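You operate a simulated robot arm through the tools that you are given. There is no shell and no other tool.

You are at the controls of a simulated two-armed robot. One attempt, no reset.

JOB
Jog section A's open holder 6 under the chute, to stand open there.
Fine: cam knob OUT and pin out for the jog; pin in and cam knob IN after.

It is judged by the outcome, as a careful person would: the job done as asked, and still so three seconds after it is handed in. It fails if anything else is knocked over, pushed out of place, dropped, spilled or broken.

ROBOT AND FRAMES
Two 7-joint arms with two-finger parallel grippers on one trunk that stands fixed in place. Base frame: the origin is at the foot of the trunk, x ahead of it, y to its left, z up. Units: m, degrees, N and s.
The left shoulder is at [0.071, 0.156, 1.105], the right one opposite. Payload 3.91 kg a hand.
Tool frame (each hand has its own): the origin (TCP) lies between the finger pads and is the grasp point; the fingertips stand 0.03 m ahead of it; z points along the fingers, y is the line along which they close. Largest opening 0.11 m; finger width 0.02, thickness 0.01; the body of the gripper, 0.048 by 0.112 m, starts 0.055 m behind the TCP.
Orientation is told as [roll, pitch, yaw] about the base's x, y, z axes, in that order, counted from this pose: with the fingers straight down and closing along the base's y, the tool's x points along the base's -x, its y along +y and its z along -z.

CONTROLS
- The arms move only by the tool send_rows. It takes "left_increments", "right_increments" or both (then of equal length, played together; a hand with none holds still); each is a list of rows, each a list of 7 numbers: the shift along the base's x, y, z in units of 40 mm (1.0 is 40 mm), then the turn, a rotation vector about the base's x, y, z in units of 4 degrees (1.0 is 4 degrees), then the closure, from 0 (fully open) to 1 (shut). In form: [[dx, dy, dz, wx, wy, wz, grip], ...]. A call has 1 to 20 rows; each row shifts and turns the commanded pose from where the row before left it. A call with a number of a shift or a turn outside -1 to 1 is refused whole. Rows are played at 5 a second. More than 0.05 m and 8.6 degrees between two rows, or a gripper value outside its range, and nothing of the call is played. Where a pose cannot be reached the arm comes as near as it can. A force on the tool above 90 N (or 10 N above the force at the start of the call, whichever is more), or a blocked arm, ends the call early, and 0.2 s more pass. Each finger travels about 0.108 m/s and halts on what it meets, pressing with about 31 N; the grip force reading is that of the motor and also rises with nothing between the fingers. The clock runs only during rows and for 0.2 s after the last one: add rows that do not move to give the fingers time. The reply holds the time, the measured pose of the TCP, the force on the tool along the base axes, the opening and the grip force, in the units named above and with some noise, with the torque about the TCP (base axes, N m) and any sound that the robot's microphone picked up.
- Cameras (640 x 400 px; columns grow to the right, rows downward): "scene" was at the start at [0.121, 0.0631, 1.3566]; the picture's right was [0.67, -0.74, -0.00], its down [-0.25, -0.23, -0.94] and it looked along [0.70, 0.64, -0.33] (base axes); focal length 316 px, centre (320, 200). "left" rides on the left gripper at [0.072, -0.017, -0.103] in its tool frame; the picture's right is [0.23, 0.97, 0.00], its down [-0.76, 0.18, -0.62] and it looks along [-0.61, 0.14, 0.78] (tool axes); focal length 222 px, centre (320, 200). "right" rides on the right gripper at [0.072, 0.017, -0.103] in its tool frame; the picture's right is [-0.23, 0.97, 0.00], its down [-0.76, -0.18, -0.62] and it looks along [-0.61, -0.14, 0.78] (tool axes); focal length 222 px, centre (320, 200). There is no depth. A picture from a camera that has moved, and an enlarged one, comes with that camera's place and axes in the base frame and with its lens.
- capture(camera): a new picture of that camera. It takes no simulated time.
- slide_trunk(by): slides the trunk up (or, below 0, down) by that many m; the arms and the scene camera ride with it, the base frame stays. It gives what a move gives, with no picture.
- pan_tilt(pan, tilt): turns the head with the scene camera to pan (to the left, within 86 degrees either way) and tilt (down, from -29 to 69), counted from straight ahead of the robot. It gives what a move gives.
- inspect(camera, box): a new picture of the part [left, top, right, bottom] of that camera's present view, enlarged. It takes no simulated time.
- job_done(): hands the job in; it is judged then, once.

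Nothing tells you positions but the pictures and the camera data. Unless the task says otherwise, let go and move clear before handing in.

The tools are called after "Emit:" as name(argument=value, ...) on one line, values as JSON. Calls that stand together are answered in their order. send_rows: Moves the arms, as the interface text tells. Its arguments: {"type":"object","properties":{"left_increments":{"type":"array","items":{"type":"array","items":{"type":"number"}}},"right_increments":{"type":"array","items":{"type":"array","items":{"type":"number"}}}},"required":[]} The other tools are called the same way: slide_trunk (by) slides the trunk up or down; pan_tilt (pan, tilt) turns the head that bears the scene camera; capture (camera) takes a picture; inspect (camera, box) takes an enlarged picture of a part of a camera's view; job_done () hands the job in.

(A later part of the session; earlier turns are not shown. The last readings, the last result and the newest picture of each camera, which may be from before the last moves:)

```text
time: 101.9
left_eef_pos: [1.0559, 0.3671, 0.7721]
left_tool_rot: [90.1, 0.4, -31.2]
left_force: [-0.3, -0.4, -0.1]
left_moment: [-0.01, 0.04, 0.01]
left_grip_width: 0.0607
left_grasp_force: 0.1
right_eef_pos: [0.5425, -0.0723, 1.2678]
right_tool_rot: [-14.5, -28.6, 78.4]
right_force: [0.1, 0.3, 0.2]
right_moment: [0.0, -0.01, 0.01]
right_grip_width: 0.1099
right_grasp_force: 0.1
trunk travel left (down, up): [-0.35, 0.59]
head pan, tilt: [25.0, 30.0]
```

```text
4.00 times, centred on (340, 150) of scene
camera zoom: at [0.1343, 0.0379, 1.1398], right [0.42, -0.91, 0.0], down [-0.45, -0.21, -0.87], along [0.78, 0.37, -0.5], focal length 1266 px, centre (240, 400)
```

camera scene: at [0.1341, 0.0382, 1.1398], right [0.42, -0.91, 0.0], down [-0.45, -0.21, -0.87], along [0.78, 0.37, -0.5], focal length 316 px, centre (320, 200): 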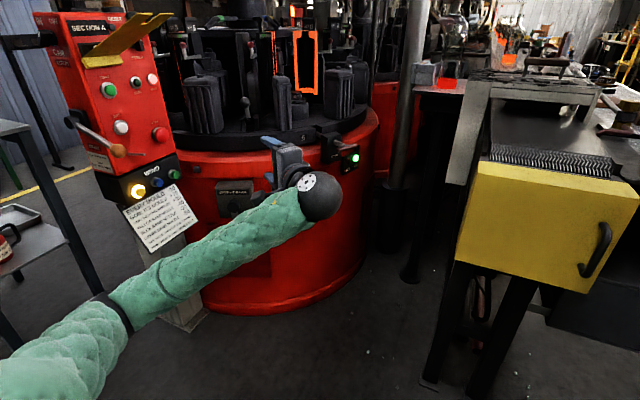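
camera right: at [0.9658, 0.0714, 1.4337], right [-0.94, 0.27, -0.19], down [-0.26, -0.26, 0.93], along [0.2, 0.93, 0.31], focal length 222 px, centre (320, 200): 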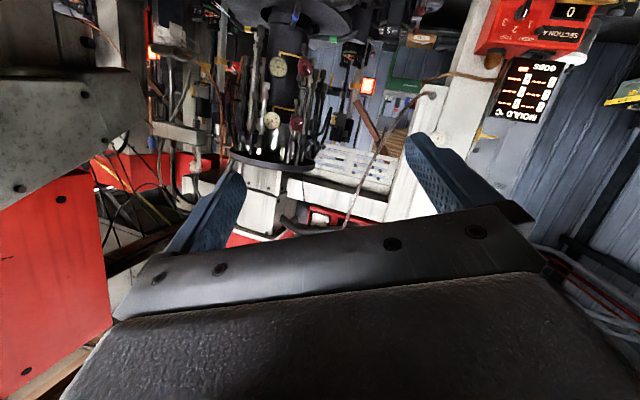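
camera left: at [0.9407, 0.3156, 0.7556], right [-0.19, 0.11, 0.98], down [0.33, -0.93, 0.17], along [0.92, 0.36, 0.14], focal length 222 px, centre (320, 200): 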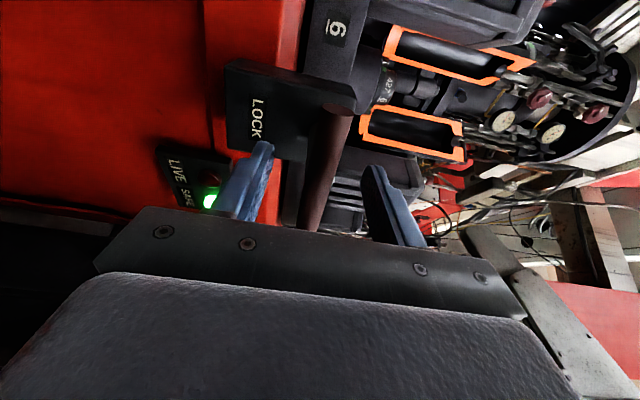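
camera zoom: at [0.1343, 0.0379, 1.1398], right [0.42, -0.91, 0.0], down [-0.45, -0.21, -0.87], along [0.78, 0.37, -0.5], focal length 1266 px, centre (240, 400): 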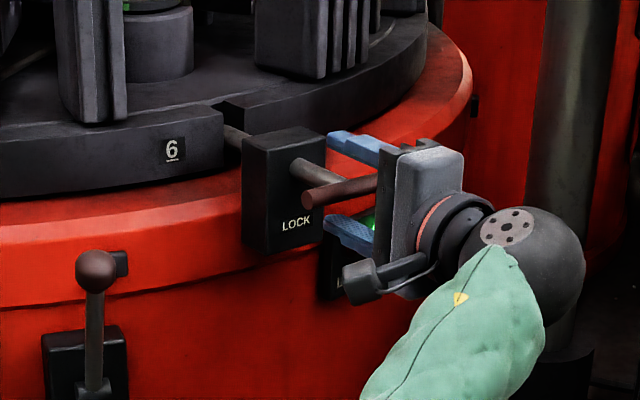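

The hand is about 2 cm toward the bar's far end. I'll shift along the bar to its middle, then close.

Emit:
send_rows(left_increments=[[-0.25, 0.12, 0, 0, 0, 0, 0.45], [-0.25, 0.12, 0, 0, 0, 0, 0.45], [0, 0, 0, 0, 0, 0, 0.45]])

Emit:
inspect(camera="scene", box=[300, 110, 380, 180])

Emit:
inspect(camera="left", box=[220, 60, 420, 260])

```text
time: 102.7
left_eef_pos: [1.0361, 0.3764, 0.7752]
left_tool_rot: [90.0, 0.4, -31.1]
left_force: [0.6, -1.3, -0.5]
left_moment: [-0.02, 0.0, 0.01]
left_grip_width: 0.0604
left_grasp_force: 0.1
right_eef_pos: [0.543, -0.0722, 1.2698]
right_tool_rot: [-14.5, -28.6, 78.5]
right_force: [-1.2, 0.1, 0.8]
right_moment: [0.02, -0.02, 0.0]
right_grip_width: 0.11
right_grasp_force: 0.2
trunk travel left (down, up): [-0.35, 0.59]
head pan, tilt: [25.0, 30.0]
```

```text
5.71 times, centred on (340, 145) of scene
camera zoom: at [0.1344, 0.038, 1.1398], right [0.42, -0.91, 0.0], down [-0.45, -0.21, -0.87], along [0.78, 0.37, -0.5], focal length 1808 px, centre (206, 514)
```

zoom: 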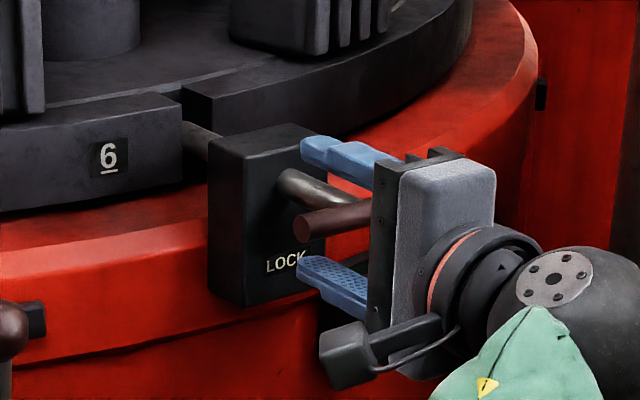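

```text
2.00 times, centred on (320, 160) of left
camera zoom: at [0.9204, 0.3252, 0.7568], right [-0.19, 0.11, 0.98], down [0.33, -0.93, 0.17], along [0.92, 0.36, 0.14], focal length 444 px, centre (320, 280)
```

zoom: 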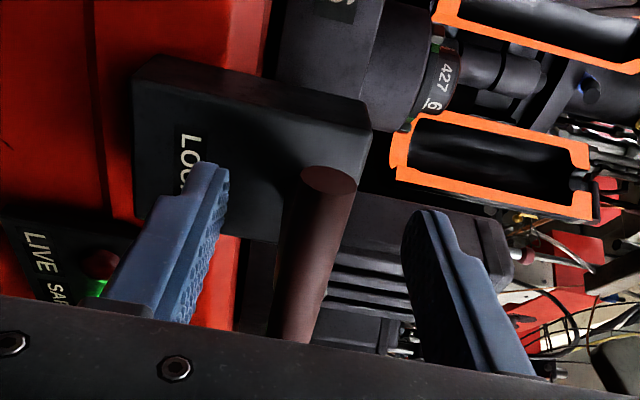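

Emit:
send_rows(left_increments=[[0.1, -0.05, 0, 0, 0, 0, 0.45], [0, 0, 0, 0, 0, 0, 1], [0, 0, 0, 0, 0, 0, 1], [0, 0, 0, 0, 0, 0, 1], [0, 0, 0, 0, 0, 0, 1]])

Emit:
inspect(camera="scene", box=[300, 110, 380, 180])

```text
time: 103.9
left_eef_pos: [1.0392, 0.3747, 0.7722]
left_tool_rot: [89.9, 0.4, -31.1]
left_force: [-12.7, -3.2, -14.2]
left_moment: [-0.06, -0.69, 0.19]
left_grip_width: 0.0159
left_grasp_force: 44.9
right_eef_pos: [0.5424, -0.0711, 1.2675]
right_tool_rot: [-14.3, -28.4, 78.4]
right_force: [-0.8, -0.9, -0.1]
right_moment: [0.0, 0.01, 0.01]
right_grip_width: 0.1101
right_grasp_force: 0.1
trunk travel left (down, up): [-0.35, 0.59]
head pan, tilt: [25.0, 30.0]
```

```text
5.71 times, centred on (340, 145) of scene
camera zoom: at [0.1346, 0.0383, 1.1396], right [0.42, -0.91, 0.0], down [-0.45, -0.21, -0.87], along [0.78, 0.37, -0.5], focal length 1808 px, centre (206, 514)
```

zoom: 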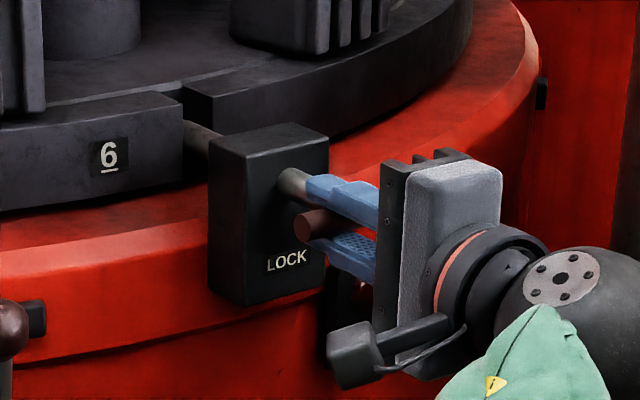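

Gripped (16 mm bar). Now pulling the pin radially outward in small steps.

Emit:
send_rows(left_increments=[[-0.12, -0.22, 0, 0, 0, 0, 1], [-0.12, -0.22, 0, 0, 0, 0, 1], [-0.12, -0.22, 0, 0, 0, 0, 1], [-0.12, -0.22, 0, 0, 0, 0, 1], [0, 0, 0, 0, 0, 0, 1]])

Emit:
inspect(camera="scene", box=[300, 110, 380, 180])

```text
time: 105.1
left_eef_pos: [1.0221, 0.3443, 0.7713]
left_tool_rot: [89.9, 0.4, -30.8]
left_force: [4.9, 37.3, -7.8]
left_moment: [0.15, -0.9, 0.58]
left_grip_width: 0.0159
left_grasp_force: 45.5
right_eef_pos: [0.5434, -0.0677, 1.2688]
right_tool_rot: [-14.5, -28.3, 78.5]
right_force: [0.2, -1.0, 1.2]
right_moment: [0.01, 0.0, -0.01]
right_grip_width: 0.1101
right_grasp_force: 0.0
trunk travel left (down, up): [-0.35, 0.59]
head pan, tilt: [25.0, 30.0]
```

```text
5.71 times, centred on (340, 145) of scene
camera zoom: at [0.1354, 0.0408, 1.1396], right [0.42, -0.91, 0.0], down [-0.45, -0.21, -0.86], along [0.78, 0.37, -0.5], focal length 1808 px, centre (206, 514)
```

zoom: 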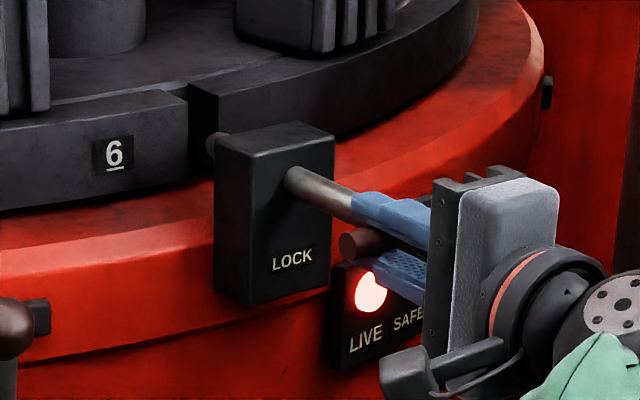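

LIVE is lit; the pin has come out about 3.5 cm. I'll pull a little more to make sure it is fully out.

Emit:
send_rows(left_increments=[[-0.1, -0.2, 0, 0, 0, 0, 1], [-0.1, -0.2, 0, 0, 0, 0, 1], [0, 0, 0, 0, 0, 0, 1]])

Emit:
inspect(camera="scene", box=[300, 110, 380, 180])

```text
time: 105.9
left_eef_pos: [1.0132, 0.32, 0.7719]
left_tool_rot: [89.7, 0.4, -31.2]
left_force: [-18.4, 21.7, -16.4]
left_moment: [-0.45, -0.04, 0.77]
left_grip_width: 0.0158
left_grasp_force: 45.7
right_eef_pos: [0.542, -0.0709, 1.2685]
right_tool_rot: [-14.4, -28.5, 78.4]
right_force: [0.2, 0.1, 0.4]
right_moment: [-0.03, 0.01, 0.02]
right_grip_width: 0.1099
right_grasp_force: 0.0
trunk travel left (down, up): [-0.35, 0.59]
head pan, tilt: [25.0, 30.0]
```

```text
5.71 times, centred on (340, 145) of scene
camera zoom: at [0.134, 0.0401, 1.1395], right [0.42, -0.91, 0.0], down [-0.45, -0.21, -0.87], along [0.78, 0.36, -0.5], focal length 1808 px, centre (206, 514)
```

zoom: 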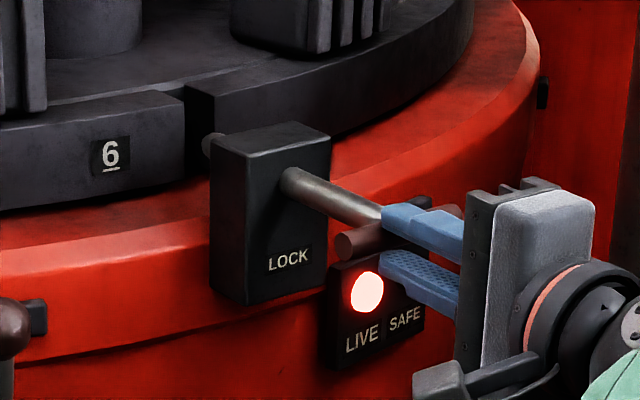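

The pin is at its outer stop (the fingers slipped slightly on the bar). I'll let go and see whether it stays out.

Emit:
send_rows(left_increments=[[0, 0, 0, 0, 0, 0, 0.45], [0, 0, 0, 0, 0, 0, 0.45], [-0.25, -0.43, 0, 0, 0, 0, 0.45], [-0.25, -0.43, 0, 0, 0, 0, 0.45], [-0.25, -0.43, 0, 0, 0, 0, 0.45], [-0.25, -0.43, 0, 0, 0, 0, 0.45], [0, 0, 0, 0, 0, 0, 0.45], [0, 0, 0, 0, 0, 0, 0.45]])

Emit:
inspect(camera="scene", box=[300, 110, 380, 180])

Emit:
inspect(camera="scene", box=[40, 0, 260, 150])

```text
time: 107.7
left_eef_pos: [0.9732, 0.2535, 0.7763]
left_tool_rot: [90.0, 0.4, -31.0]
left_force: [1.0, 0.3, 0.1]
left_moment: [-0.01, 0.0, 0.0]
left_grip_width: 0.0605
left_grasp_force: 0.1
right_eef_pos: [0.5427, -0.0716, 1.2681]
right_tool_rot: [-14.4, -28.5, 78.5]
right_force: [0.1, 0.8, -0.7]
right_moment: [-0.01, 0.0, -0.01]
right_grip_width: 0.1101
right_grasp_force: 0.1
trunk travel left (down, up): [-0.35, 0.59]
head pan, tilt: [25.0, 30.0]
```

```text
5.71 times, centred on (340, 145) of scene
camera zoom: at [0.1343, 0.0379, 1.1398], right [0.42, -0.91, 0.0], down [-0.45, -0.21, -0.87], along [0.78, 0.37, -0.5], focal length 1808 px, centre (206, 514)
```

zoom: 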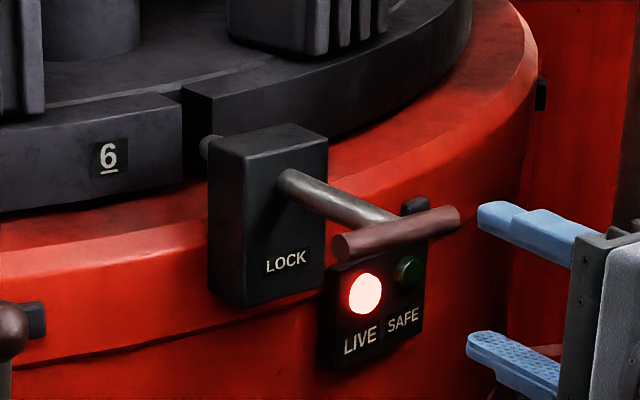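

```text
2.67 times, centred on (150, 75) of scene
camera zoom: at [0.1343, 0.0379, 1.1398], right [0.42, -0.91, 0.0], down [-0.45, -0.21, -0.87], along [0.78, 0.37, -0.5], focal length 844 px, centre (773, 533)
```

zoom: 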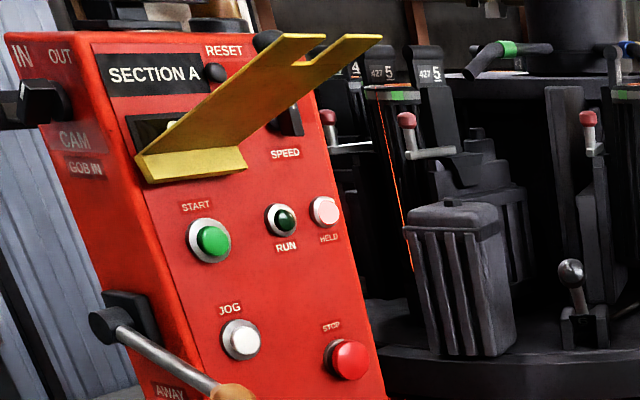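

The pin stays out (LIVE lit). Next: the JOG button near (0.625, 0.815, 0.90). I'll shut the fingers and bring the left hand in front of it, angled slightly from the right so the wrist stays clear of the GOB lever's ball.

Emit:
send_rows(left_increments=[[-0.8, -0.2, 1, 0, 0, 0, 0.6], [-0.8, 0, 1, 0, 0, 0, 0.8], [-0.8, 0, 1, 0, 0, 0, 1], [-0.8, 0.5, 0, 0, 0, 0.94, 1], [-0.8, 0.5, 0, 0, 0, 0.94, 1], [-0.8, 0.5, 0, 0, 0, 0.94, 1], [-0.8, 0.5, 0, 0, 0, 0.94, 1], [-0.8, 0.5, 0, 0, 0, 0.94, 1], [-0.8, 0.5, 0, 0, 0, 0.94, 1], [-0.1, 1, 0, 0, 0, 0.94, 1], [-0.1, 1, 0, 0, 0, 0.94, 1], [-0.1, 1, 0, 0, 0, 0.94, 1], [-0.1, 1, 0, 0, 0, 0.94, 1], [-0.1, 1, 0, 0, 0, 0.94, 1], [-0.1, 1, 0, 0, 0, 0.94, 1], [0, 1, 0, 0, 0, 0, 1], [0, 0.8, 0, 0, 0, 0, 1], [0, 0, 0, 0, 0, 0, 1]])

Emit:
pan_tilt(pan=45, tilt=15)

Emit:
capture(camera="scene")

Emit:
capture(camera="left")

```text
refused: row 1 steps farther than a row can; nothing moved
```

```text
time: 108.5
left_eef_pos: [0.9725, 0.2536, 0.7761]
left_tool_rot: [90.0, 0.4, -31.1]
left_force: [-0.3, -0.2, 0.1]
left_moment: [0.0, 0.02, 0.0]
left_grip_width: 0.0604
left_grasp_force: 0.1
right_eef_pos: [0.5423, -0.072, 1.2684]
right_tool_rot: [-14.4, -28.5, 78.6]
right_force: [-0.6, 0.2, -0.8]
right_moment: [0.04, -0.03, 0.0]
right_grip_width: 0.1102
right_grasp_force: 0.0
trunk travel left (down, up): [-0.35, 0.59]
head pan, tilt: [45.0, 15.0]
```

```text
taken
camera scene: at [0.1184, 0.0657, 1.1639], right [0.71, -0.71, 0.0], down [-0.18, -0.18, -0.97], along [0.68, 0.68, -0.26], focal length 316 px, centre (320, 200)
```

scene: 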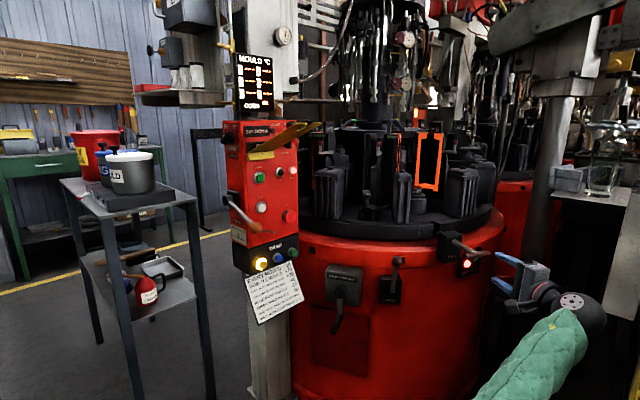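

```text
taken
camera left: at [0.858, 0.2026, 0.7579], right [-0.19, 0.11, 0.98], down [0.33, -0.93, 0.17], along [0.92, 0.36, 0.14], focal length 222 px, centre (320, 200)
```

left: 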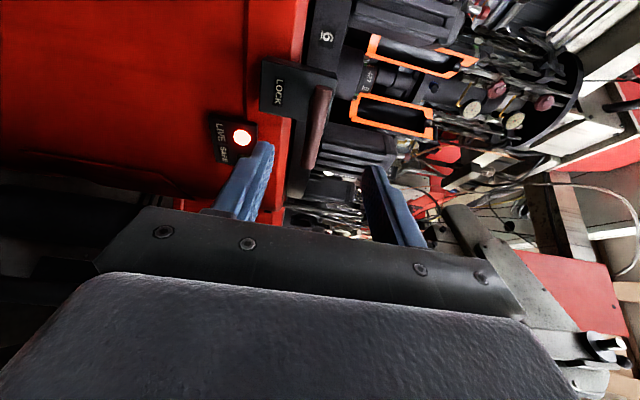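

Emit:
send_rows(left_increments=[[-0.7, -0.2, 0.8, 0, 0, 0, 0.6], [-0.8, 0, 0.8, 0, 0, 0, 0.8], [-0.8, 0, 0.8, 0, 0, 0, 1], [-0.8, 0.2, 0.7, 0, 0, 0, 1], [-0.8, 0.5, 0, 0, 0, 0.94, 1], [-0.8, 0.5, 0, 0, 0, 0.94, 1], [-0.8, 0.5, 0, 0, 0, 0.94, 1], [-0.8, 0.5, 0, 0, 0, 0.94, 1], [-0.8, 0.5, 0, 0, 0, 0.94, 1], [-0.1, 1, 0, 0, 0, 0.94, 1], [-0.1, 1, 0, 0, 0, 0.94, 1], [-0.1, 1, 0, 0, 0, 0.94, 1], [-0.1, 1, 0, 0, 0, 0.94, 1], [-0.1, 1, 0, 0, 0, 0.94, 1], [-0.1, 1, 0, 0, 0, 0.94, 1], [-0.1, 1, 0, 0, 0, 0.94, 1], [0, 1, 0, 0, 0, 0, 1], [0, 0.8, 0, 0, 0, 0, 1], [0, 0, 0, 0, 0, 0, 1]])

Emit:
capture(camera="scene")

Emit:
capture(camera="left")

```text
time: 112.5
left_eef_pos: [0.662, 0.7055, 0.8976]
left_tool_rot: [89.9, 0.4, 14.1]
left_force: [-0.7, 0.3, 0.3]
left_moment: [-0.01, -0.03, -0.02]
left_grip_width: 0.0002
left_grasp_force: 31.0
right_eef_pos: [0.5411, -0.0718, 1.2693]
right_tool_rot: [-14.4, -28.6, 78.6]
right_force: [0.4, 0.4, 0.6]
right_moment: [-0.01, 0.03, 0.01]
right_grip_width: 0.11
right_grasp_force: 0.1
trunk travel left (down, up): [-0.35, 0.59]
head pan, tilt: [45.0, 15.0]
```

```text
taken
camera scene: at [0.1183, 0.0658, 1.164], right [0.71, -0.71, 0.0], down [-0.18, -0.18, -0.97], along [0.68, 0.68, -0.26], focal length 316 px, centre (320, 200)
```

scene: 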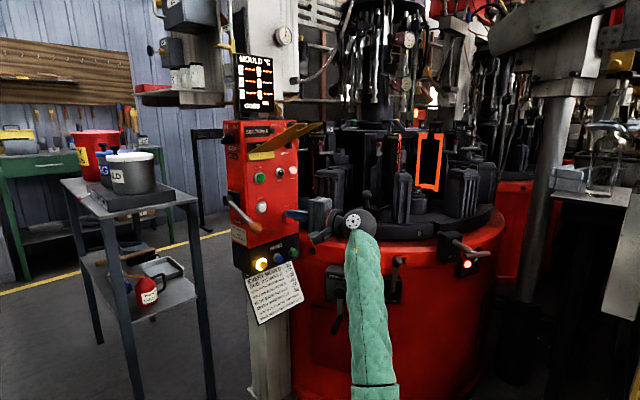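

```text
taken
camera left: at [0.6168, 0.5876, 0.88], right [-0.21, -0.05, 0.98], down [0.89, -0.42, 0.17], along [0.4, 0.91, 0.14], focal length 222 px, centre (320, 200)
```

left: 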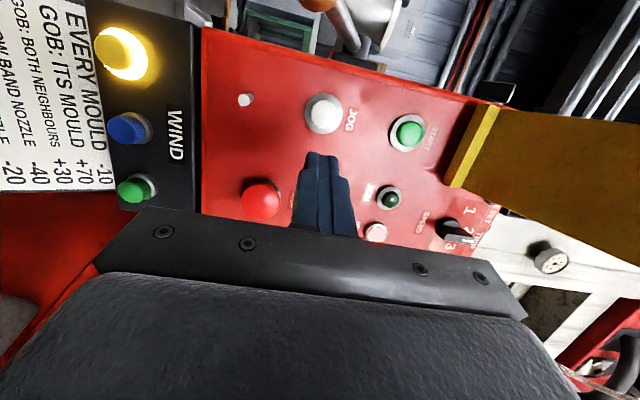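

JOG is at (0.627, 0.815, 0.898), straight ahead of the shut fingertips. I'll approach and give it one short press.

Emit:
send_rows(left_increments=[[-0.17, 0.5, 0, 0, 0, 0, 1], [-0.17, 0.5, 0, 0, 0, 0, 1], [-0.17, 0.5, 0, 0, 0, 0, 1], [0, 0, 0, 0, 0, 0, 1]])

Emit:
inspect(camera="left", box=[240, 60, 400, 240])

Emit:
inspect(camera="scene", box=[220, 160, 340, 260])

```text
time: 113.5
left_eef_pos: [0.6423, 0.7661, 0.8979]
left_tool_rot: [90.0, 0.3, 14.0]
left_force: [-0.4, 0.5, -0.1]
left_moment: [-0.01, 0.02, -0.01]
left_grip_width: 0.0002
left_grasp_force: 30.9
right_eef_pos: [0.5426, -0.0722, 1.2682]
right_tool_rot: [-14.4, -28.6, 78.5]
right_force: [-0.3, 0.1, 0.3]
right_moment: [-0.05, -0.02, 0.0]
right_grip_width: 0.1098
right_grasp_force: 0.0
trunk travel left (down, up): [-0.35, 0.59]
head pan, tilt: [45.0, 15.0]
```

```text
2.22 times, centred on (320, 150) of left
camera zoom: at [0.5961, 0.6482, 0.8802], right [-0.21, -0.05, 0.98], down [0.89, -0.42, 0.17], along [0.4, 0.91, 0.14], focal length 494 px, centre (320, 311)
```

zoom: 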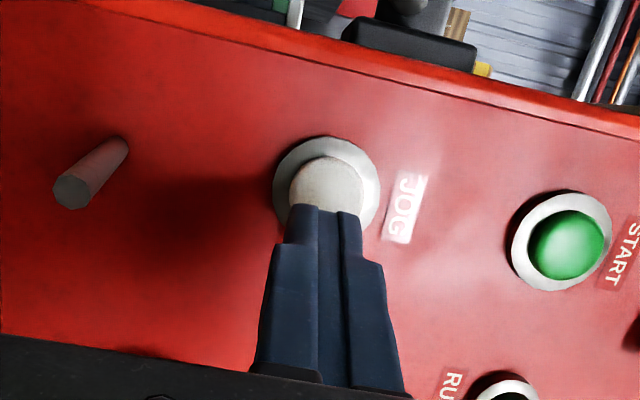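

```text
4.00 times, centred on (280, 210) of scene
camera zoom: at [0.1184, 0.0658, 1.164], right [0.71, -0.71, 0.0], down [-0.18, -0.18, -0.97], along [0.68, 0.68, -0.26], focal length 1266 px, centre (480, 160)
```

zoom: 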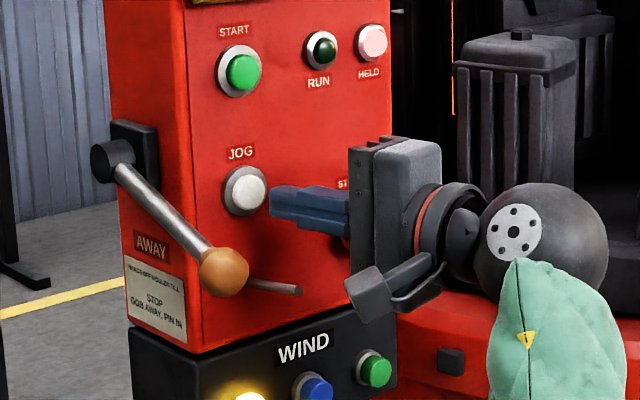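

Aligned. Now a short press, then withdraw and look at the table.

Emit:
send_rows(left_increments=[[-0.08, 0.3, 0, 0, 0, 0, 1], [-0.04, 0.16, 0, 0, 0, 0, 1], [-0.04, 0.16, 0, 0, 0, 0, 1], [0.04, -0.16, 0, 0, 0, 0, 1], [0.12, -0.45, 0, 0, 0, 0, 1], [0, 0, 0, 0, 0, 0, 1]])

Emit:
capture(camera="scene")

```text
time: 114.9
left_eef_pos: [0.641, 0.767, 0.8975]
left_tool_rot: [90.0, 0.4, 14.0]
left_force: [-0.9, -0.7, -0.8]
left_moment: [0.02, -0.02, 0.01]
left_grip_width: 0.0
left_grasp_force: 31.1
right_eef_pos: [0.5401, -0.0702, 1.2693]
right_tool_rot: [-14.4, -28.5, 78.5]
right_force: [0.5, 0.2, -0.1]
right_moment: [-0.01, 0.04, 0.02]
right_grip_width: 0.11
right_grasp_force: 0.2
trunk travel left (down, up): [-0.35, 0.59]
head pan, tilt: [45.0, 15.0]
heard: click
```

```text
taken
camera scene: at [0.1183, 0.066, 1.164], right [0.71, -0.71, 0.0], down [-0.18, -0.18, -0.97], along [0.68, 0.68, -0.26], focal length 316 px, centre (320, 200)
```

scene: 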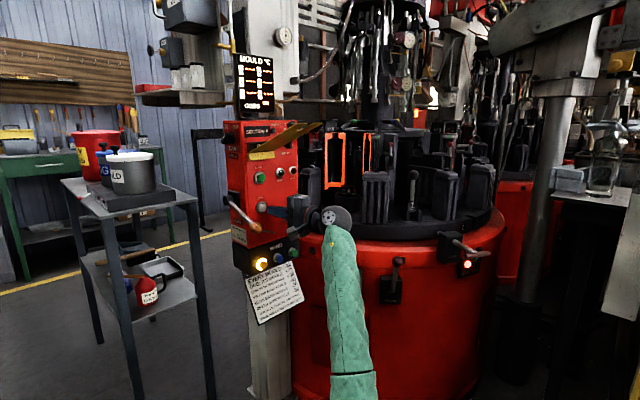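

A click, and the table has begun to turn: holder 6 moved left (clockwise from above). I'll wait a moment and check whether it has stopped and by how much it moved.

Emit:
send_rows(left_increments=[[0.1, -0.4, 0, 0, 0, 0, 1], [0, 0, 0, 0, 0, 0, 1], [0, 0, 0, 0, 0, 0, 1], [0, 0, 0, 0, 0, 0, 1], [0, 0, 0, 0, 0, 0, 1]])

Emit:
capture(camera="scene")

Emit:
inspect(camera="scene", box=[300, 110, 500, 240])

Emit:
inspect(camera="scene", box=[410, 200, 510, 290])

```text
time: 116.1
left_eef_pos: [0.6449, 0.7498, 0.8986]
left_tool_rot: [90.0, 0.3, 13.9]
left_force: [0.0, 0.1, -0.3]
left_moment: [0.02, -0.01, 0.0]
left_grip_width: 0.0002
left_grasp_force: 31.6
right_eef_pos: [0.5421, -0.0722, 1.2674]
right_tool_rot: [-14.4, -28.6, 78.6]
right_force: [-0.4, -0.1, 0.3]
right_moment: [0.02, -0.01, 0.02]
right_grip_width: 0.1099
right_grasp_force: 0.2
trunk travel left (down, up): [-0.35, 0.59]
head pan, tilt: [45.0, 15.0]
```

```text
taken
camera scene: at [0.1183, 0.0659, 1.164], right [0.71, -0.71, 0.0], down [-0.18, -0.18, -0.97], along [0.68, 0.68, -0.26], focal length 316 px, centre (320, 200)
```

scene: 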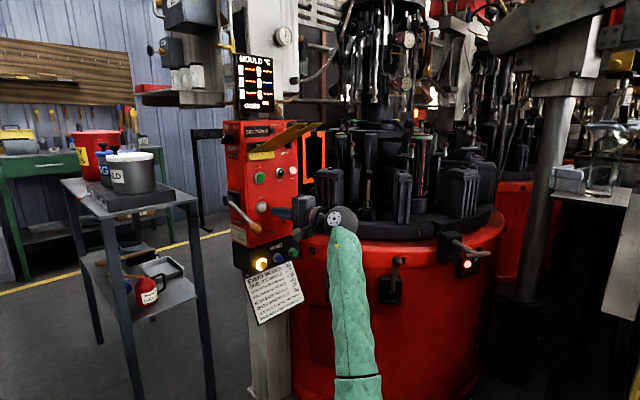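

```text
3.08 times, centred on (400, 175) of scene
camera zoom: at [0.1183, 0.0659, 1.164], right [0.71, -0.71, 0.0], down [-0.18, -0.18, -0.97], along [0.68, 0.68, -0.26], focal length 974 px, centre (74, 277)
```

zoom: 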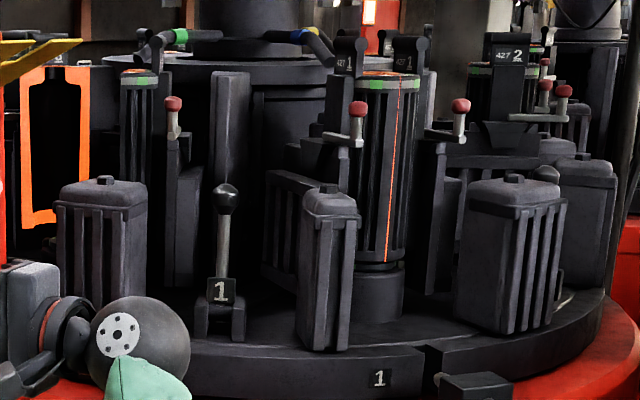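

```text
4.44 times, centred on (460, 245) of scene
camera zoom: at [0.1183, 0.0659, 1.164], right [0.71, -0.71, 0.0], down [-0.18, -0.18, -0.97], along [0.68, 0.68, -0.26], focal length 1406 px, centre (-302, 0)
```

zoom: 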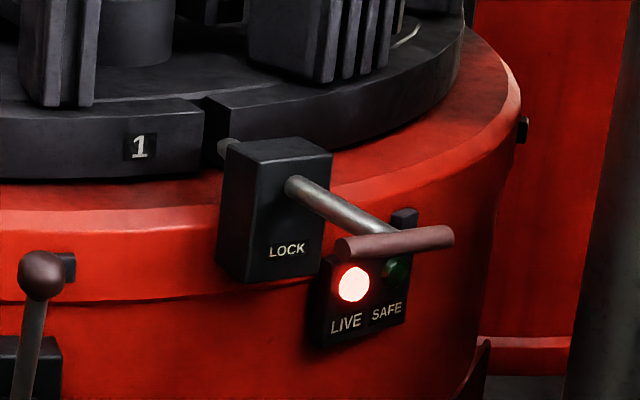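

One press indexed the table exactly one station (60°): "1" is now at the pin and holder 6, still open, stands at the 180° station behind the panel. Before going on I want a closer look at the chute region, so I'll back the left hand out, raise the trunk and use its wrist camera from nearer by.

Emit:
send_rows(left_increments=[[0.3, -0.8, 0, 0, 0, 0, 1], [0.4, -0.9, 0, 0, 0, 0, 1], [0.5, -0.9, 0, 0, 0, 0, 1], [0.6, -0.9, 0, 0, 0, 0, 1], [0.6, -0.9, 0, 0, 0, 0, 1], [0.4, -0.9, 0, 0, 0, 0, 1], [0, -0.8, 0, 0, 0, 0, 1], [0, 0, 0, 0, 0, 0, 1]])

Emit:
slide_trunk(by=0.4)

Emit:
capture(camera="left")

Emit:
capture(camera="scene")

```text
time: 117.9
left_eef_pos: [0.7567, 0.5077, 0.8963]
left_tool_rot: [90.0, 0.4, 14.0]
left_force: [0.1, 0.1, -0.4]
left_moment: [0.0, 0.01, -0.01]
left_grip_width: 0.0
left_grasp_force: 30.8
right_eef_pos: [0.5415, -0.0718, 1.2699]
right_tool_rot: [-14.5, -28.6, 78.5]
right_force: [1.2, 0.1, 0.5]
right_moment: [0.0, 0.0, 0.01]
right_grip_width: 0.1099
right_grasp_force: 0.0
trunk travel left (down, up): [-0.35, 0.59]
head pan, tilt: [45.0, 15.0]
```

```text
time: 121.7
left_eef_pos: [0.7571, 0.5073, 1.2965]
left_tool_rot: [89.9, 0.4, 13.9]
left_force: [-0.8, 0.8, 0.6]
left_moment: [-0.01, -0.04, -0.01]
left_grip_width: 0.0
left_grasp_force: 31.2
right_eef_pos: [0.5422, -0.0714, 1.6678]
right_tool_rot: [-14.4, -28.6, 78.5]
right_force: [-0.1, 0.1, -0.4]
right_moment: [0.0, 0.03, 0.01]
right_grip_width: 0.1102
right_grasp_force: 0.0
trunk travel left (down, up): [-0.75, 0.19]
head pan, tilt: [45.0, 15.0]
```

```text
taken
camera left: at [0.7119, 0.3894, 1.2787], right [-0.21, -0.05, 0.98], down [0.89, -0.42, 0.17], along [0.4, 0.91, 0.14], focal length 222 px, centre (320, 200)
```

left: 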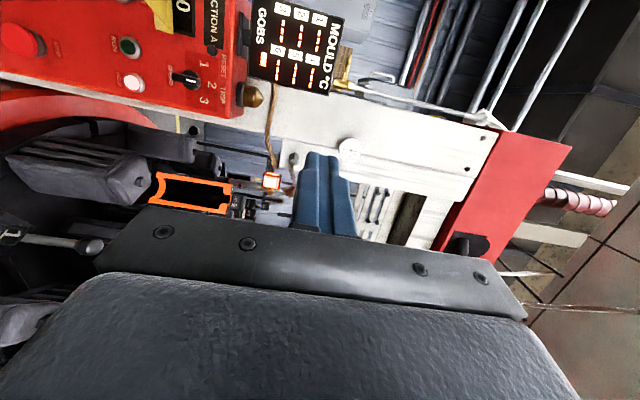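

```text
taken
camera scene: at [0.1187, 0.0658, 1.5639], right [0.71, -0.71, 0.0], down [-0.18, -0.18, -0.97], along [0.68, 0.68, -0.26], focal length 316 px, centre (320, 200)
```

scene: 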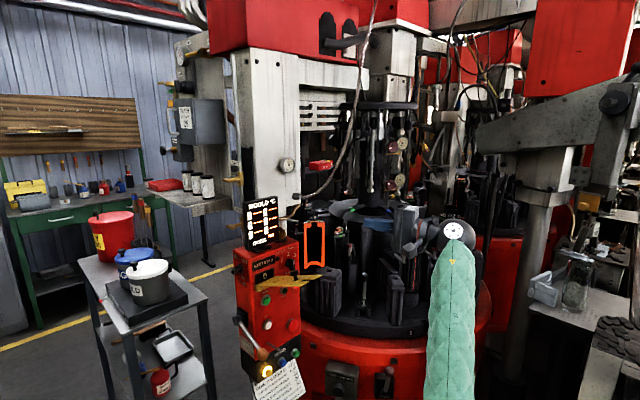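

Emit:
inspect(camera="left", box=[220, 130, 320, 230])

Emit:
inspect(camera="left", box=[130, 130, 300, 230])

```text
4.00 times, centred on (270, 180) of left
camera zoom: at [0.7119, 0.3894, 1.2787], right [-0.21, -0.05, 0.98], down [0.89, -0.42, 0.17], along [0.4, 0.91, 0.14], focal length 888 px, centre (520, 280)
```

zoom: 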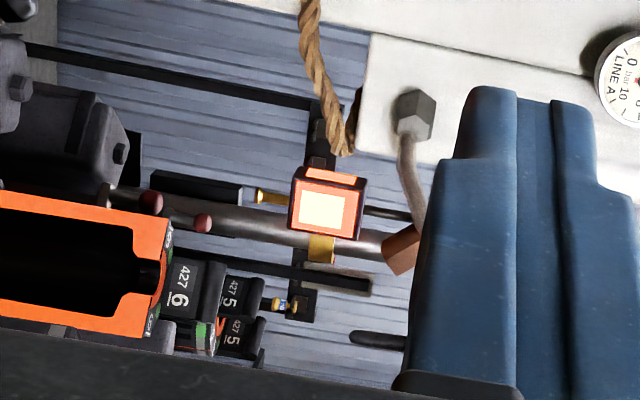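

```text
3.76 times, centred on (215, 180) of left
camera zoom: at [0.7119, 0.3894, 1.2787], right [-0.21, -0.05, 0.98], down [0.89, -0.42, 0.17], along [0.4, 0.91, 0.14], focal length 836 px, centre (715, 275)
```

zoom: 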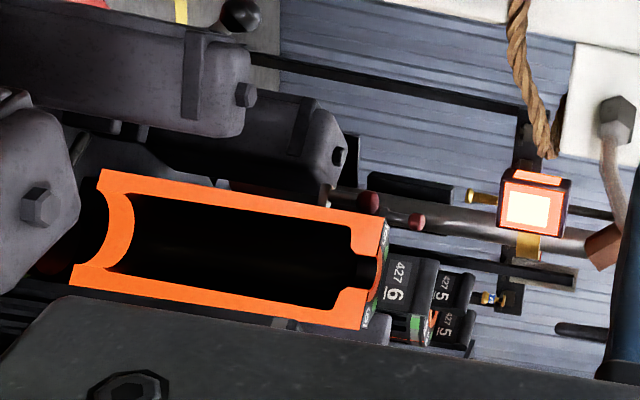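

Emit:
send_rows(left_increments=[[0, 0, 0.5, 0, 0, -1, 0.3], [0, 0, 0.5, 0, 0, -1, 0], [0, 0, 0.5, 0, 0, -1, 0], [0, 0, 0, 0, 0, 0, 0]])

Emit:
capture(camera="left")

Emit:
inspect(camera="left", box=[220, 80, 380, 200])

Emit:
inspect(camera="left", box=[250, 120, 330, 180])

```text
time: 122.7
left_eef_pos: [0.7563, 0.5089, 1.3572]
left_tool_rot: [90.0, 0.4, 2.0]
left_force: [-0.1, -0.1, -0.2]
left_moment: [0.02, 0.0, -0.01]
left_grip_width: 0.1102
left_grasp_force: 0.0
right_eef_pos: [0.5423, -0.0715, 1.6682]
right_tool_rot: [-14.4, -28.6, 78.5]
right_force: [-0.3, -0.1, -0.9]
right_moment: [-0.03, 0.0, 0.0]
right_grip_width: 0.11
right_grasp_force: 0.1
trunk travel left (down, up): [-0.75, 0.19]
head pan, tilt: [45.0, 15.0]
```

```text
taken
camera left: at [0.6874, 0.4024, 1.3398], right [-0.22, -0.01, 0.98], down [0.78, -0.6, 0.17], along [0.58, 0.8, 0.14], focal length 222 px, centre (320, 200)
```

left: 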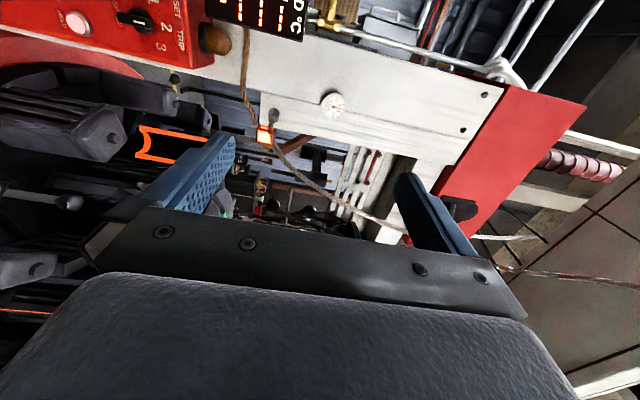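

```text
3.33 times, centred on (300, 140) of left
camera zoom: at [0.6874, 0.4024, 1.3398], right [-0.22, -0.01, 0.98], down [0.78, -0.6, 0.17], along [0.58, 0.8, 0.14], focal length 740 px, centre (387, 400)
```

zoom: 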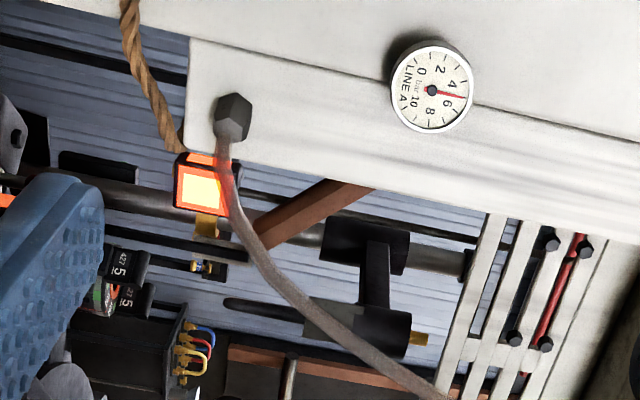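

```text
6.67 times, centred on (290, 150) of left
camera zoom: at [0.6874, 0.4024, 1.3398], right [-0.22, -0.01, 0.98], down [0.78, -0.6, 0.17], along [0.58, 0.8, 0.14], focal length 1481 px, centre (520, 533)
```

zoom: 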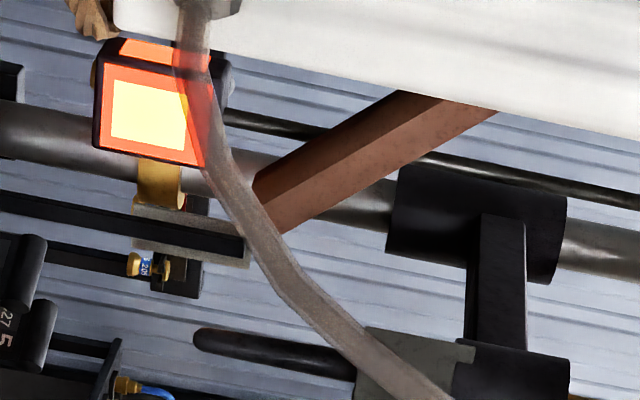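

The rusty trough's mouth is confirmed at (1.168, 1.399, 1.268): on the 120° bearing, drawn back from the plunger ("GOB AWAY"). So the chute serves the 120° station, one more index for holder 6. I'll go back to JOG for a second press.

Emit:
send_rows(left_increments=[[0, 0, -0.5, 0, 0, 1, 0.5], [0, 0, -0.5, 0, 0, 1, 1], [0, 0, -0.5, 0, 0, 1, 1], [0, 0, 0, 0, 0, 0, 1], [0, 0, 0, 0, 0, 0, 1]])

Emit:
slide_trunk(by=-0.4)

Emit:
send_rows(left_increments=[[0, 0.8, 0, 0, 0, 0, 1], [-0.4, 0.9, 0, 0, 0, 0, 1], [-0.6, 0.9, 0, 0, 0, 0, 1], [-0.6, 0.9, 0, 0, 0, 0, 1], [-0.5, 0.9, 0, 0, 0, 0, 1], [-0.3, 0.6, 0, 0, 0, 0, 1], [0, 0, 0, 0, 0, 0, 1]])

Emit:
capture(camera="left")

```text
time: 123.9
left_eef_pos: [0.7567, 0.5076, 1.2968]
left_tool_rot: [90.0, 0.4, 14.0]
left_force: [-0.2, -0.8, 0.4]
left_moment: [0.01, 0.02, -0.01]
left_grip_width: 0.0004
left_grasp_force: 30.8
right_eef_pos: [0.5418, -0.0719, 1.6687]
right_tool_rot: [-14.4, -28.6, 78.6]
right_force: [-0.1, -0.7, 0.9]
right_moment: [0.02, 0.0, 0.02]
right_grip_width: 0.11
right_grasp_force: 0.0
trunk travel left (down, up): [-0.75, 0.19]
head pan, tilt: [45.0, 15.0]
```

```text
time: 127.8
left_eef_pos: [0.7573, 0.5088, 0.8967]
left_tool_rot: [90.0, 0.4, 13.9]
left_force: [0.0, -0.7, 0.0]
left_moment: [-0.01, 0.02, 0.0]
left_grip_width: 0.0002
left_grasp_force: 31.1
right_eef_pos: [0.5418, -0.0719, 1.2693]
right_tool_rot: [-14.5, -28.6, 78.5]
right_force: [-0.5, 0.4, 0.2]
right_moment: [-0.06, -0.01, 0.02]
right_grip_width: 0.1099
right_grasp_force: 0.0
trunk travel left (down, up): [-0.35, 0.59]
head pan, tilt: [45.0, 15.0]
```

```text
time: 129.4
left_eef_pos: [0.6607, 0.7099, 0.896]
left_tool_rot: [90.1, 0.4, 14.0]
left_force: [0.1, 0.4, 0.4]
left_moment: [0.02, 0.03, -0.01]
left_grip_width: 0.0001
left_grasp_force: 31.0
right_eef_pos: [0.541, -0.0713, 1.268]
right_tool_rot: [-14.4, -28.7, 78.6]
right_force: [-0.5, 0.4, 0.1]
right_moment: [0.01, 0.05, -0.03]
right_grip_width: 0.1099
right_grasp_force: 0.1
trunk travel left (down, up): [-0.35, 0.59]
head pan, tilt: [45.0, 15.0]
```

```text
taken
camera left: at [0.6166, 0.5915, 0.8792], right [-0.21, -0.05, 0.98], down [0.89, -0.42, 0.17], along [0.4, 0.91, 0.14], focal length 222 px, centre (320, 200)
```

left: 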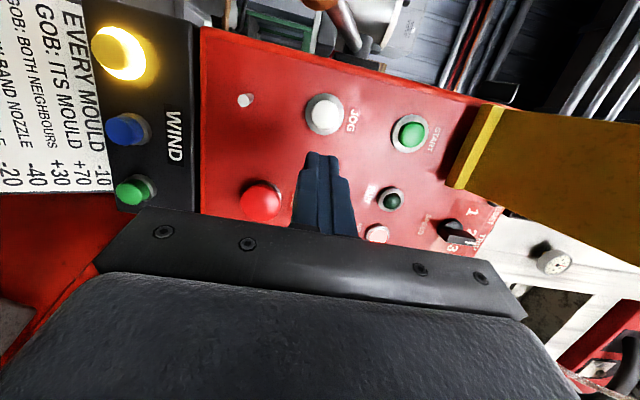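

Same alignment as before. Second press.

Emit:
send_rows(left_increments=[[-0.17, 0.5, 0.03, 0, 0, 0, 1], [-0.15, 0.45, 0, 0, 0, 0, 1], [-0.15, 0.45, 0, 0, 0, 0, 1], [0, 0, 0, 0, 0, 0, 1], [-0.08, 0.3, 0, 0, 0, 0, 1], [-0.04, 0.16, 0, 0, 0, 0, 1], [-0.04, 0.16, 0, 0, 0, 0, 1], [0.04, -0.16, 0, 0, 0, 0, 1], [0.12, -0.45, 0, 0, 0, 0, 1], [0.12, -0.45, 0, 0, 0, 0, 1], [0, 0, 0, 0, 0, 0, 1], [0, 0, 0, 0, 0, 0, 1], [0, 0, 0, 0, 0, 0, 1], [0, 0, 0, 0, 0, 0, 1]])

Emit:
capture(camera="scene")

Emit:
inspect(camera="scene", box=[410, 200, 510, 290])

```text
time: 132.4
left_eef_pos: [0.647, 0.7473, 0.8993]
left_tool_rot: [90.0, 0.4, 14.1]
left_force: [-0.5, -0.1, 0.1]
left_moment: [-0.01, -0.01, -0.02]
left_grip_width: 0.0001
left_grasp_force: 30.9
right_eef_pos: [0.5417, -0.0718, 1.2677]
right_tool_rot: [-14.5, -28.7, 78.6]
right_force: [-1.4, -0.2, -0.7]
right_moment: [-0.01, 0.0, 0.01]
right_grip_width: 0.1098
right_grasp_force: 0.0
trunk travel left (down, up): [-0.35, 0.59]
head pan, tilt: [45.0, 15.0]
heard: click
```

```text
taken
camera scene: at [0.1183, 0.0659, 1.164], right [0.71, -0.71, 0.0], down [-0.18, -0.18, -0.97], along [0.68, 0.68, -0.26], focal length 316 px, centre (320, 200)
```

scene: 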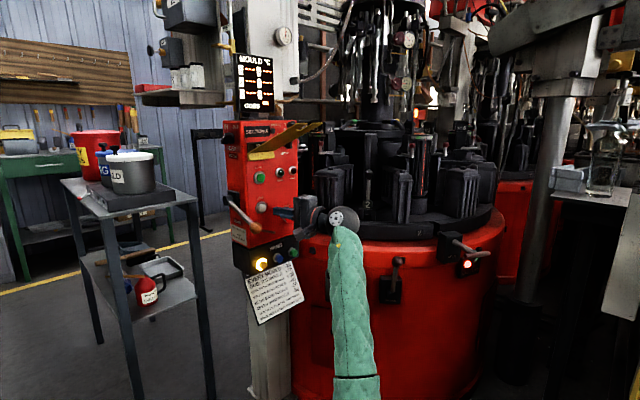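

```text
4.44 times, centred on (460, 245) of scene
camera zoom: at [0.1183, 0.0659, 1.164], right [0.71, -0.71, 0.0], down [-0.18, -0.18, -0.97], along [0.68, 0.68, -0.26], focal length 1406 px, centre (-302, 0)
```

zoom: 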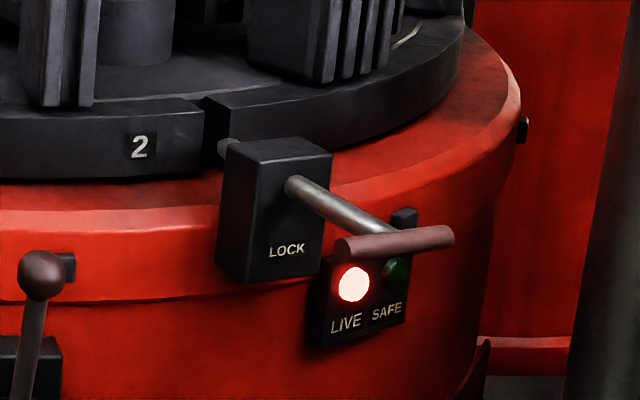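

"2" now stands at the pin, so holder 6 should be at the chute's station. I'll look with the left wrist camera again to confirm it stands open beneath the trough.

Emit:
send_rows(left_increments=[[0.3, -0.8, 0, 0, 0, 0, 1], [0.4, -0.9, 0, 0, 0, 0, 1], [0.5, -0.9, 0, 0, 0, 0, 1], [0.6, -0.9, 0, 0, 0, 0, 1], [0.6, -0.9, 0, 0, 0, 0, 1], [0.4, -0.9, 0, 0, 0, 0, 1], [0, -0.8, 0, 0, 0, 0, 1], [0, 0, 0, 0, 0, 0, 1]])

Emit:
slide_trunk(by=0.4)

Emit:
send_rows(left_increments=[[0.3, 0, 0.6, 0, 0, -0.5, 0.3], [0.3, 0, 0.6, 0, 0, -0.5, 0], [0.3, 0, 0.6, 0, 0, -0.5, 0], [0.3, 0, 0.6, 0, 0, -0.5, 0], [0, 0, 0, 0, 0, 0, 0]])

Emit:
capture(camera="left")

Emit:
inspect(camera="left", box=[180, 80, 380, 220])

```text
time: 134.2
left_eef_pos: [0.7573, 0.5038, 0.8989]
left_tool_rot: [90.1, 0.4, 14.1]
left_force: [-0.5, -0.6, 0.9]
left_moment: [-0.01, -0.03, 0.01]
left_grip_width: 0.0
left_grasp_force: 31.1
right_eef_pos: [0.5412, -0.0725, 1.2685]
right_tool_rot: [-14.4, -28.7, 78.5]
right_force: [0.1, 0.2, -0.5]
right_moment: [0.0, 0.01, -0.01]
right_grip_width: 0.1101
right_grasp_force: 0.1
trunk travel left (down, up): [-0.35, 0.59]
head pan, tilt: [45.0, 15.0]
```

```text
time: 138.0
left_eef_pos: [0.7582, 0.5043, 1.2984]
left_tool_rot: [89.9, 0.4, 14.0]
left_force: [-0.2, 0.6, -0.8]
left_moment: [-0.01, 0.01, -0.02]
left_grip_width: 0.0
left_grasp_force: 30.8
right_eef_pos: [0.5433, -0.0728, 1.6682]
right_tool_rot: [-14.4, -28.6, 78.5]
right_force: [0.2, 0.5, 0.2]
right_moment: [0.0, -0.02, -0.02]
right_grip_width: 0.1103
right_grasp_force: 0.0
trunk travel left (down, up): [-0.75, 0.19]
head pan, tilt: [45.0, 15.0]
```

```text
time: 139.2
left_eef_pos: [0.807, 0.5032, 1.3956]
left_tool_rot: [90.1, 0.5, 6.0]
left_force: [-0.1, 0.4, -0.3]
left_moment: [0.04, 0.03, 0.0]
left_grip_width: 0.1099
left_grasp_force: 0.1
right_eef_pos: [0.5421, -0.0715, 1.6687]
right_tool_rot: [-14.4, -28.6, 78.5]
right_force: [-0.1, 0.5, 0.4]
right_moment: [-0.01, 0.0, 0.01]
right_grip_width: 0.1098
right_grasp_force: 0.1
trunk travel left (down, up): [-0.75, 0.19]
head pan, tilt: [45.0, 15.0]
```

```text
taken
camera left: at [0.7462, 0.3941, 1.377], right [-0.22, -0.02, 0.98], down [0.82, -0.54, 0.17], along [0.52, 0.84, 0.14], focal length 222 px, centre (320, 200)
```

left: 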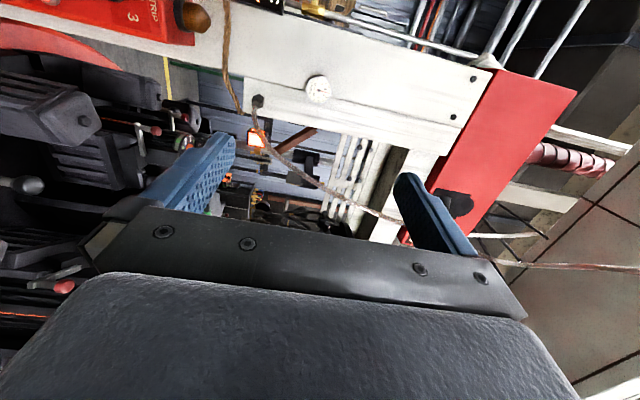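

```text
2.86 times, centred on (280, 150) of left
camera zoom: at [0.7462, 0.3941, 1.377], right [-0.22, -0.02, 0.98], down [0.82, -0.54, 0.17], along [0.52, 0.84, 0.14], focal length 635 px, centre (434, 343)
```

zoom: 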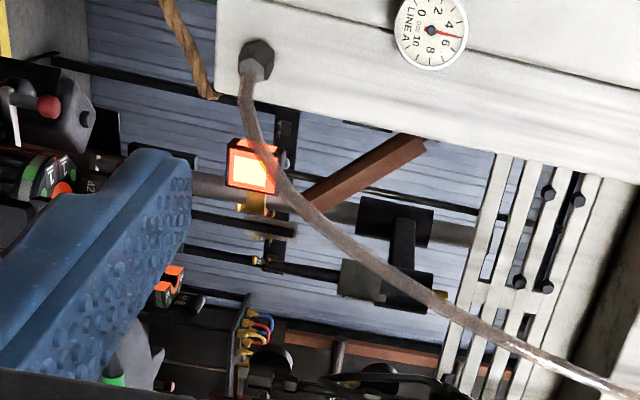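

Emit:
send_rows(left_increments=[[0, 0, 0, 0, 0, -1, 0.6], [0, 0, 0, 0, 0, -1, 1], [0, 0, 0, 0, 0, -1, 1], [0, 0, 0, 0, 0, 0, 1], [0, 0, 0, 0, 0, 0, 1]])

Emit:
capture(camera="left")

Emit:
inspect(camera="left", box=[150, 70, 310, 180])

Emit:
pan_tilt(pan=45, tilt=20)

Emit:
capture(camera="scene")

```text
time: 140.4
left_eef_pos: [0.8072, 0.5035, 1.3951]
left_tool_rot: [90.1, 0.3, -6.0]
left_force: [-0.3, -0.8, -0.1]
left_moment: [0.05, 0.0, 0.0]
left_grip_width: 0.0
left_grasp_force: 30.9
right_eef_pos: [0.5428, -0.0711, 1.6686]
right_tool_rot: [-14.4, -28.6, 78.5]
right_force: [0.0, 0.0, 0.2]
right_moment: [-0.01, 0.04, -0.01]
right_grip_width: 0.1104
right_grasp_force: 0.0
trunk travel left (down, up): [-0.75, 0.19]
head pan, tilt: [45.0, 15.0]
```

```text
taken
camera left: at [0.7241, 0.4088, 1.3775], right [-0.22, 0.02, 0.98], down [0.69, -0.7, 0.17], along [0.69, 0.71, 0.14], focal length 222 px, centre (320, 200)
```

left: 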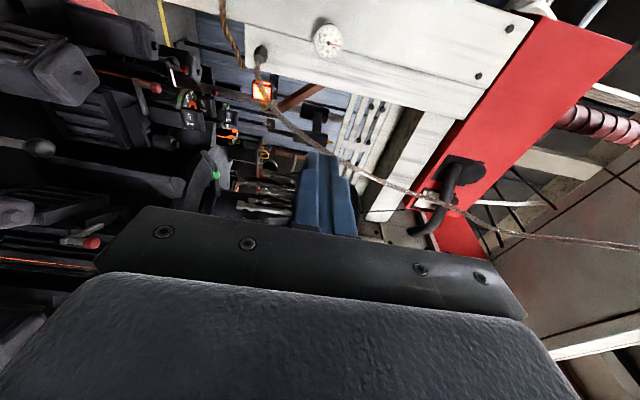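

```text
3.64 times, centred on (230, 125) of left
camera zoom: at [0.7241, 0.4088, 1.3775], right [-0.22, 0.02, 0.98], down [0.69, -0.7, 0.17], along [0.69, 0.71, 0.14], focal length 808 px, centre (647, 473)
```

zoom: 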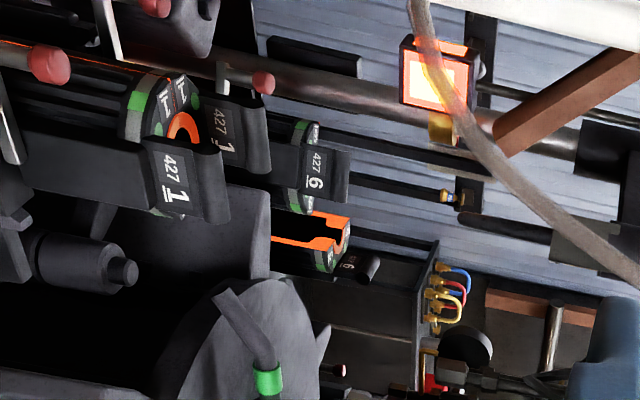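

```text
time: 141.1
left_eef_pos: [0.8068, 0.5058, 1.3952]
left_tool_rot: [90.0, 0.4, -5.9]
left_force: [-0.5, 0.2, -0.7]
left_moment: [-0.01, 0.03, -0.02]
left_grip_width: 0.0001
left_grasp_force: 30.7
right_eef_pos: [0.5412, -0.0717, 1.6672]
right_tool_rot: [-14.4, -28.6, 78.4]
right_force: [-0.2, -0.1, -0.5]
right_moment: [-0.01, 0.03, -0.02]
right_grip_width: 0.1098
right_grasp_force: 0.1
trunk travel left (down, up): [-0.75, 0.19]
head pan, tilt: [45.0, 20.0]
```

```text
taken
camera scene: at [0.1184, 0.0655, 1.5559], right [0.71, -0.71, 0.0], down [-0.24, -0.24, -0.94], along [0.66, 0.66, -0.34], focal length 316 px, centre (320, 200)
```

scene: 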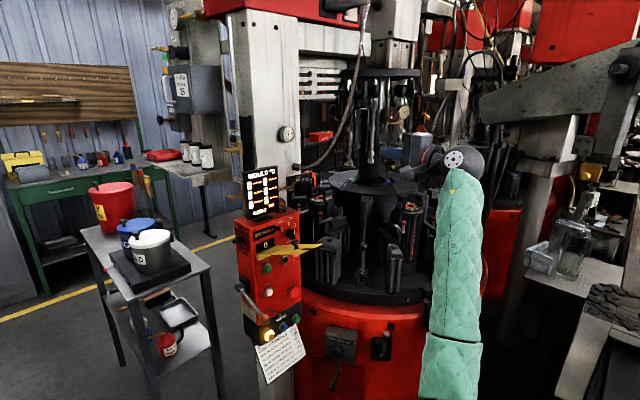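

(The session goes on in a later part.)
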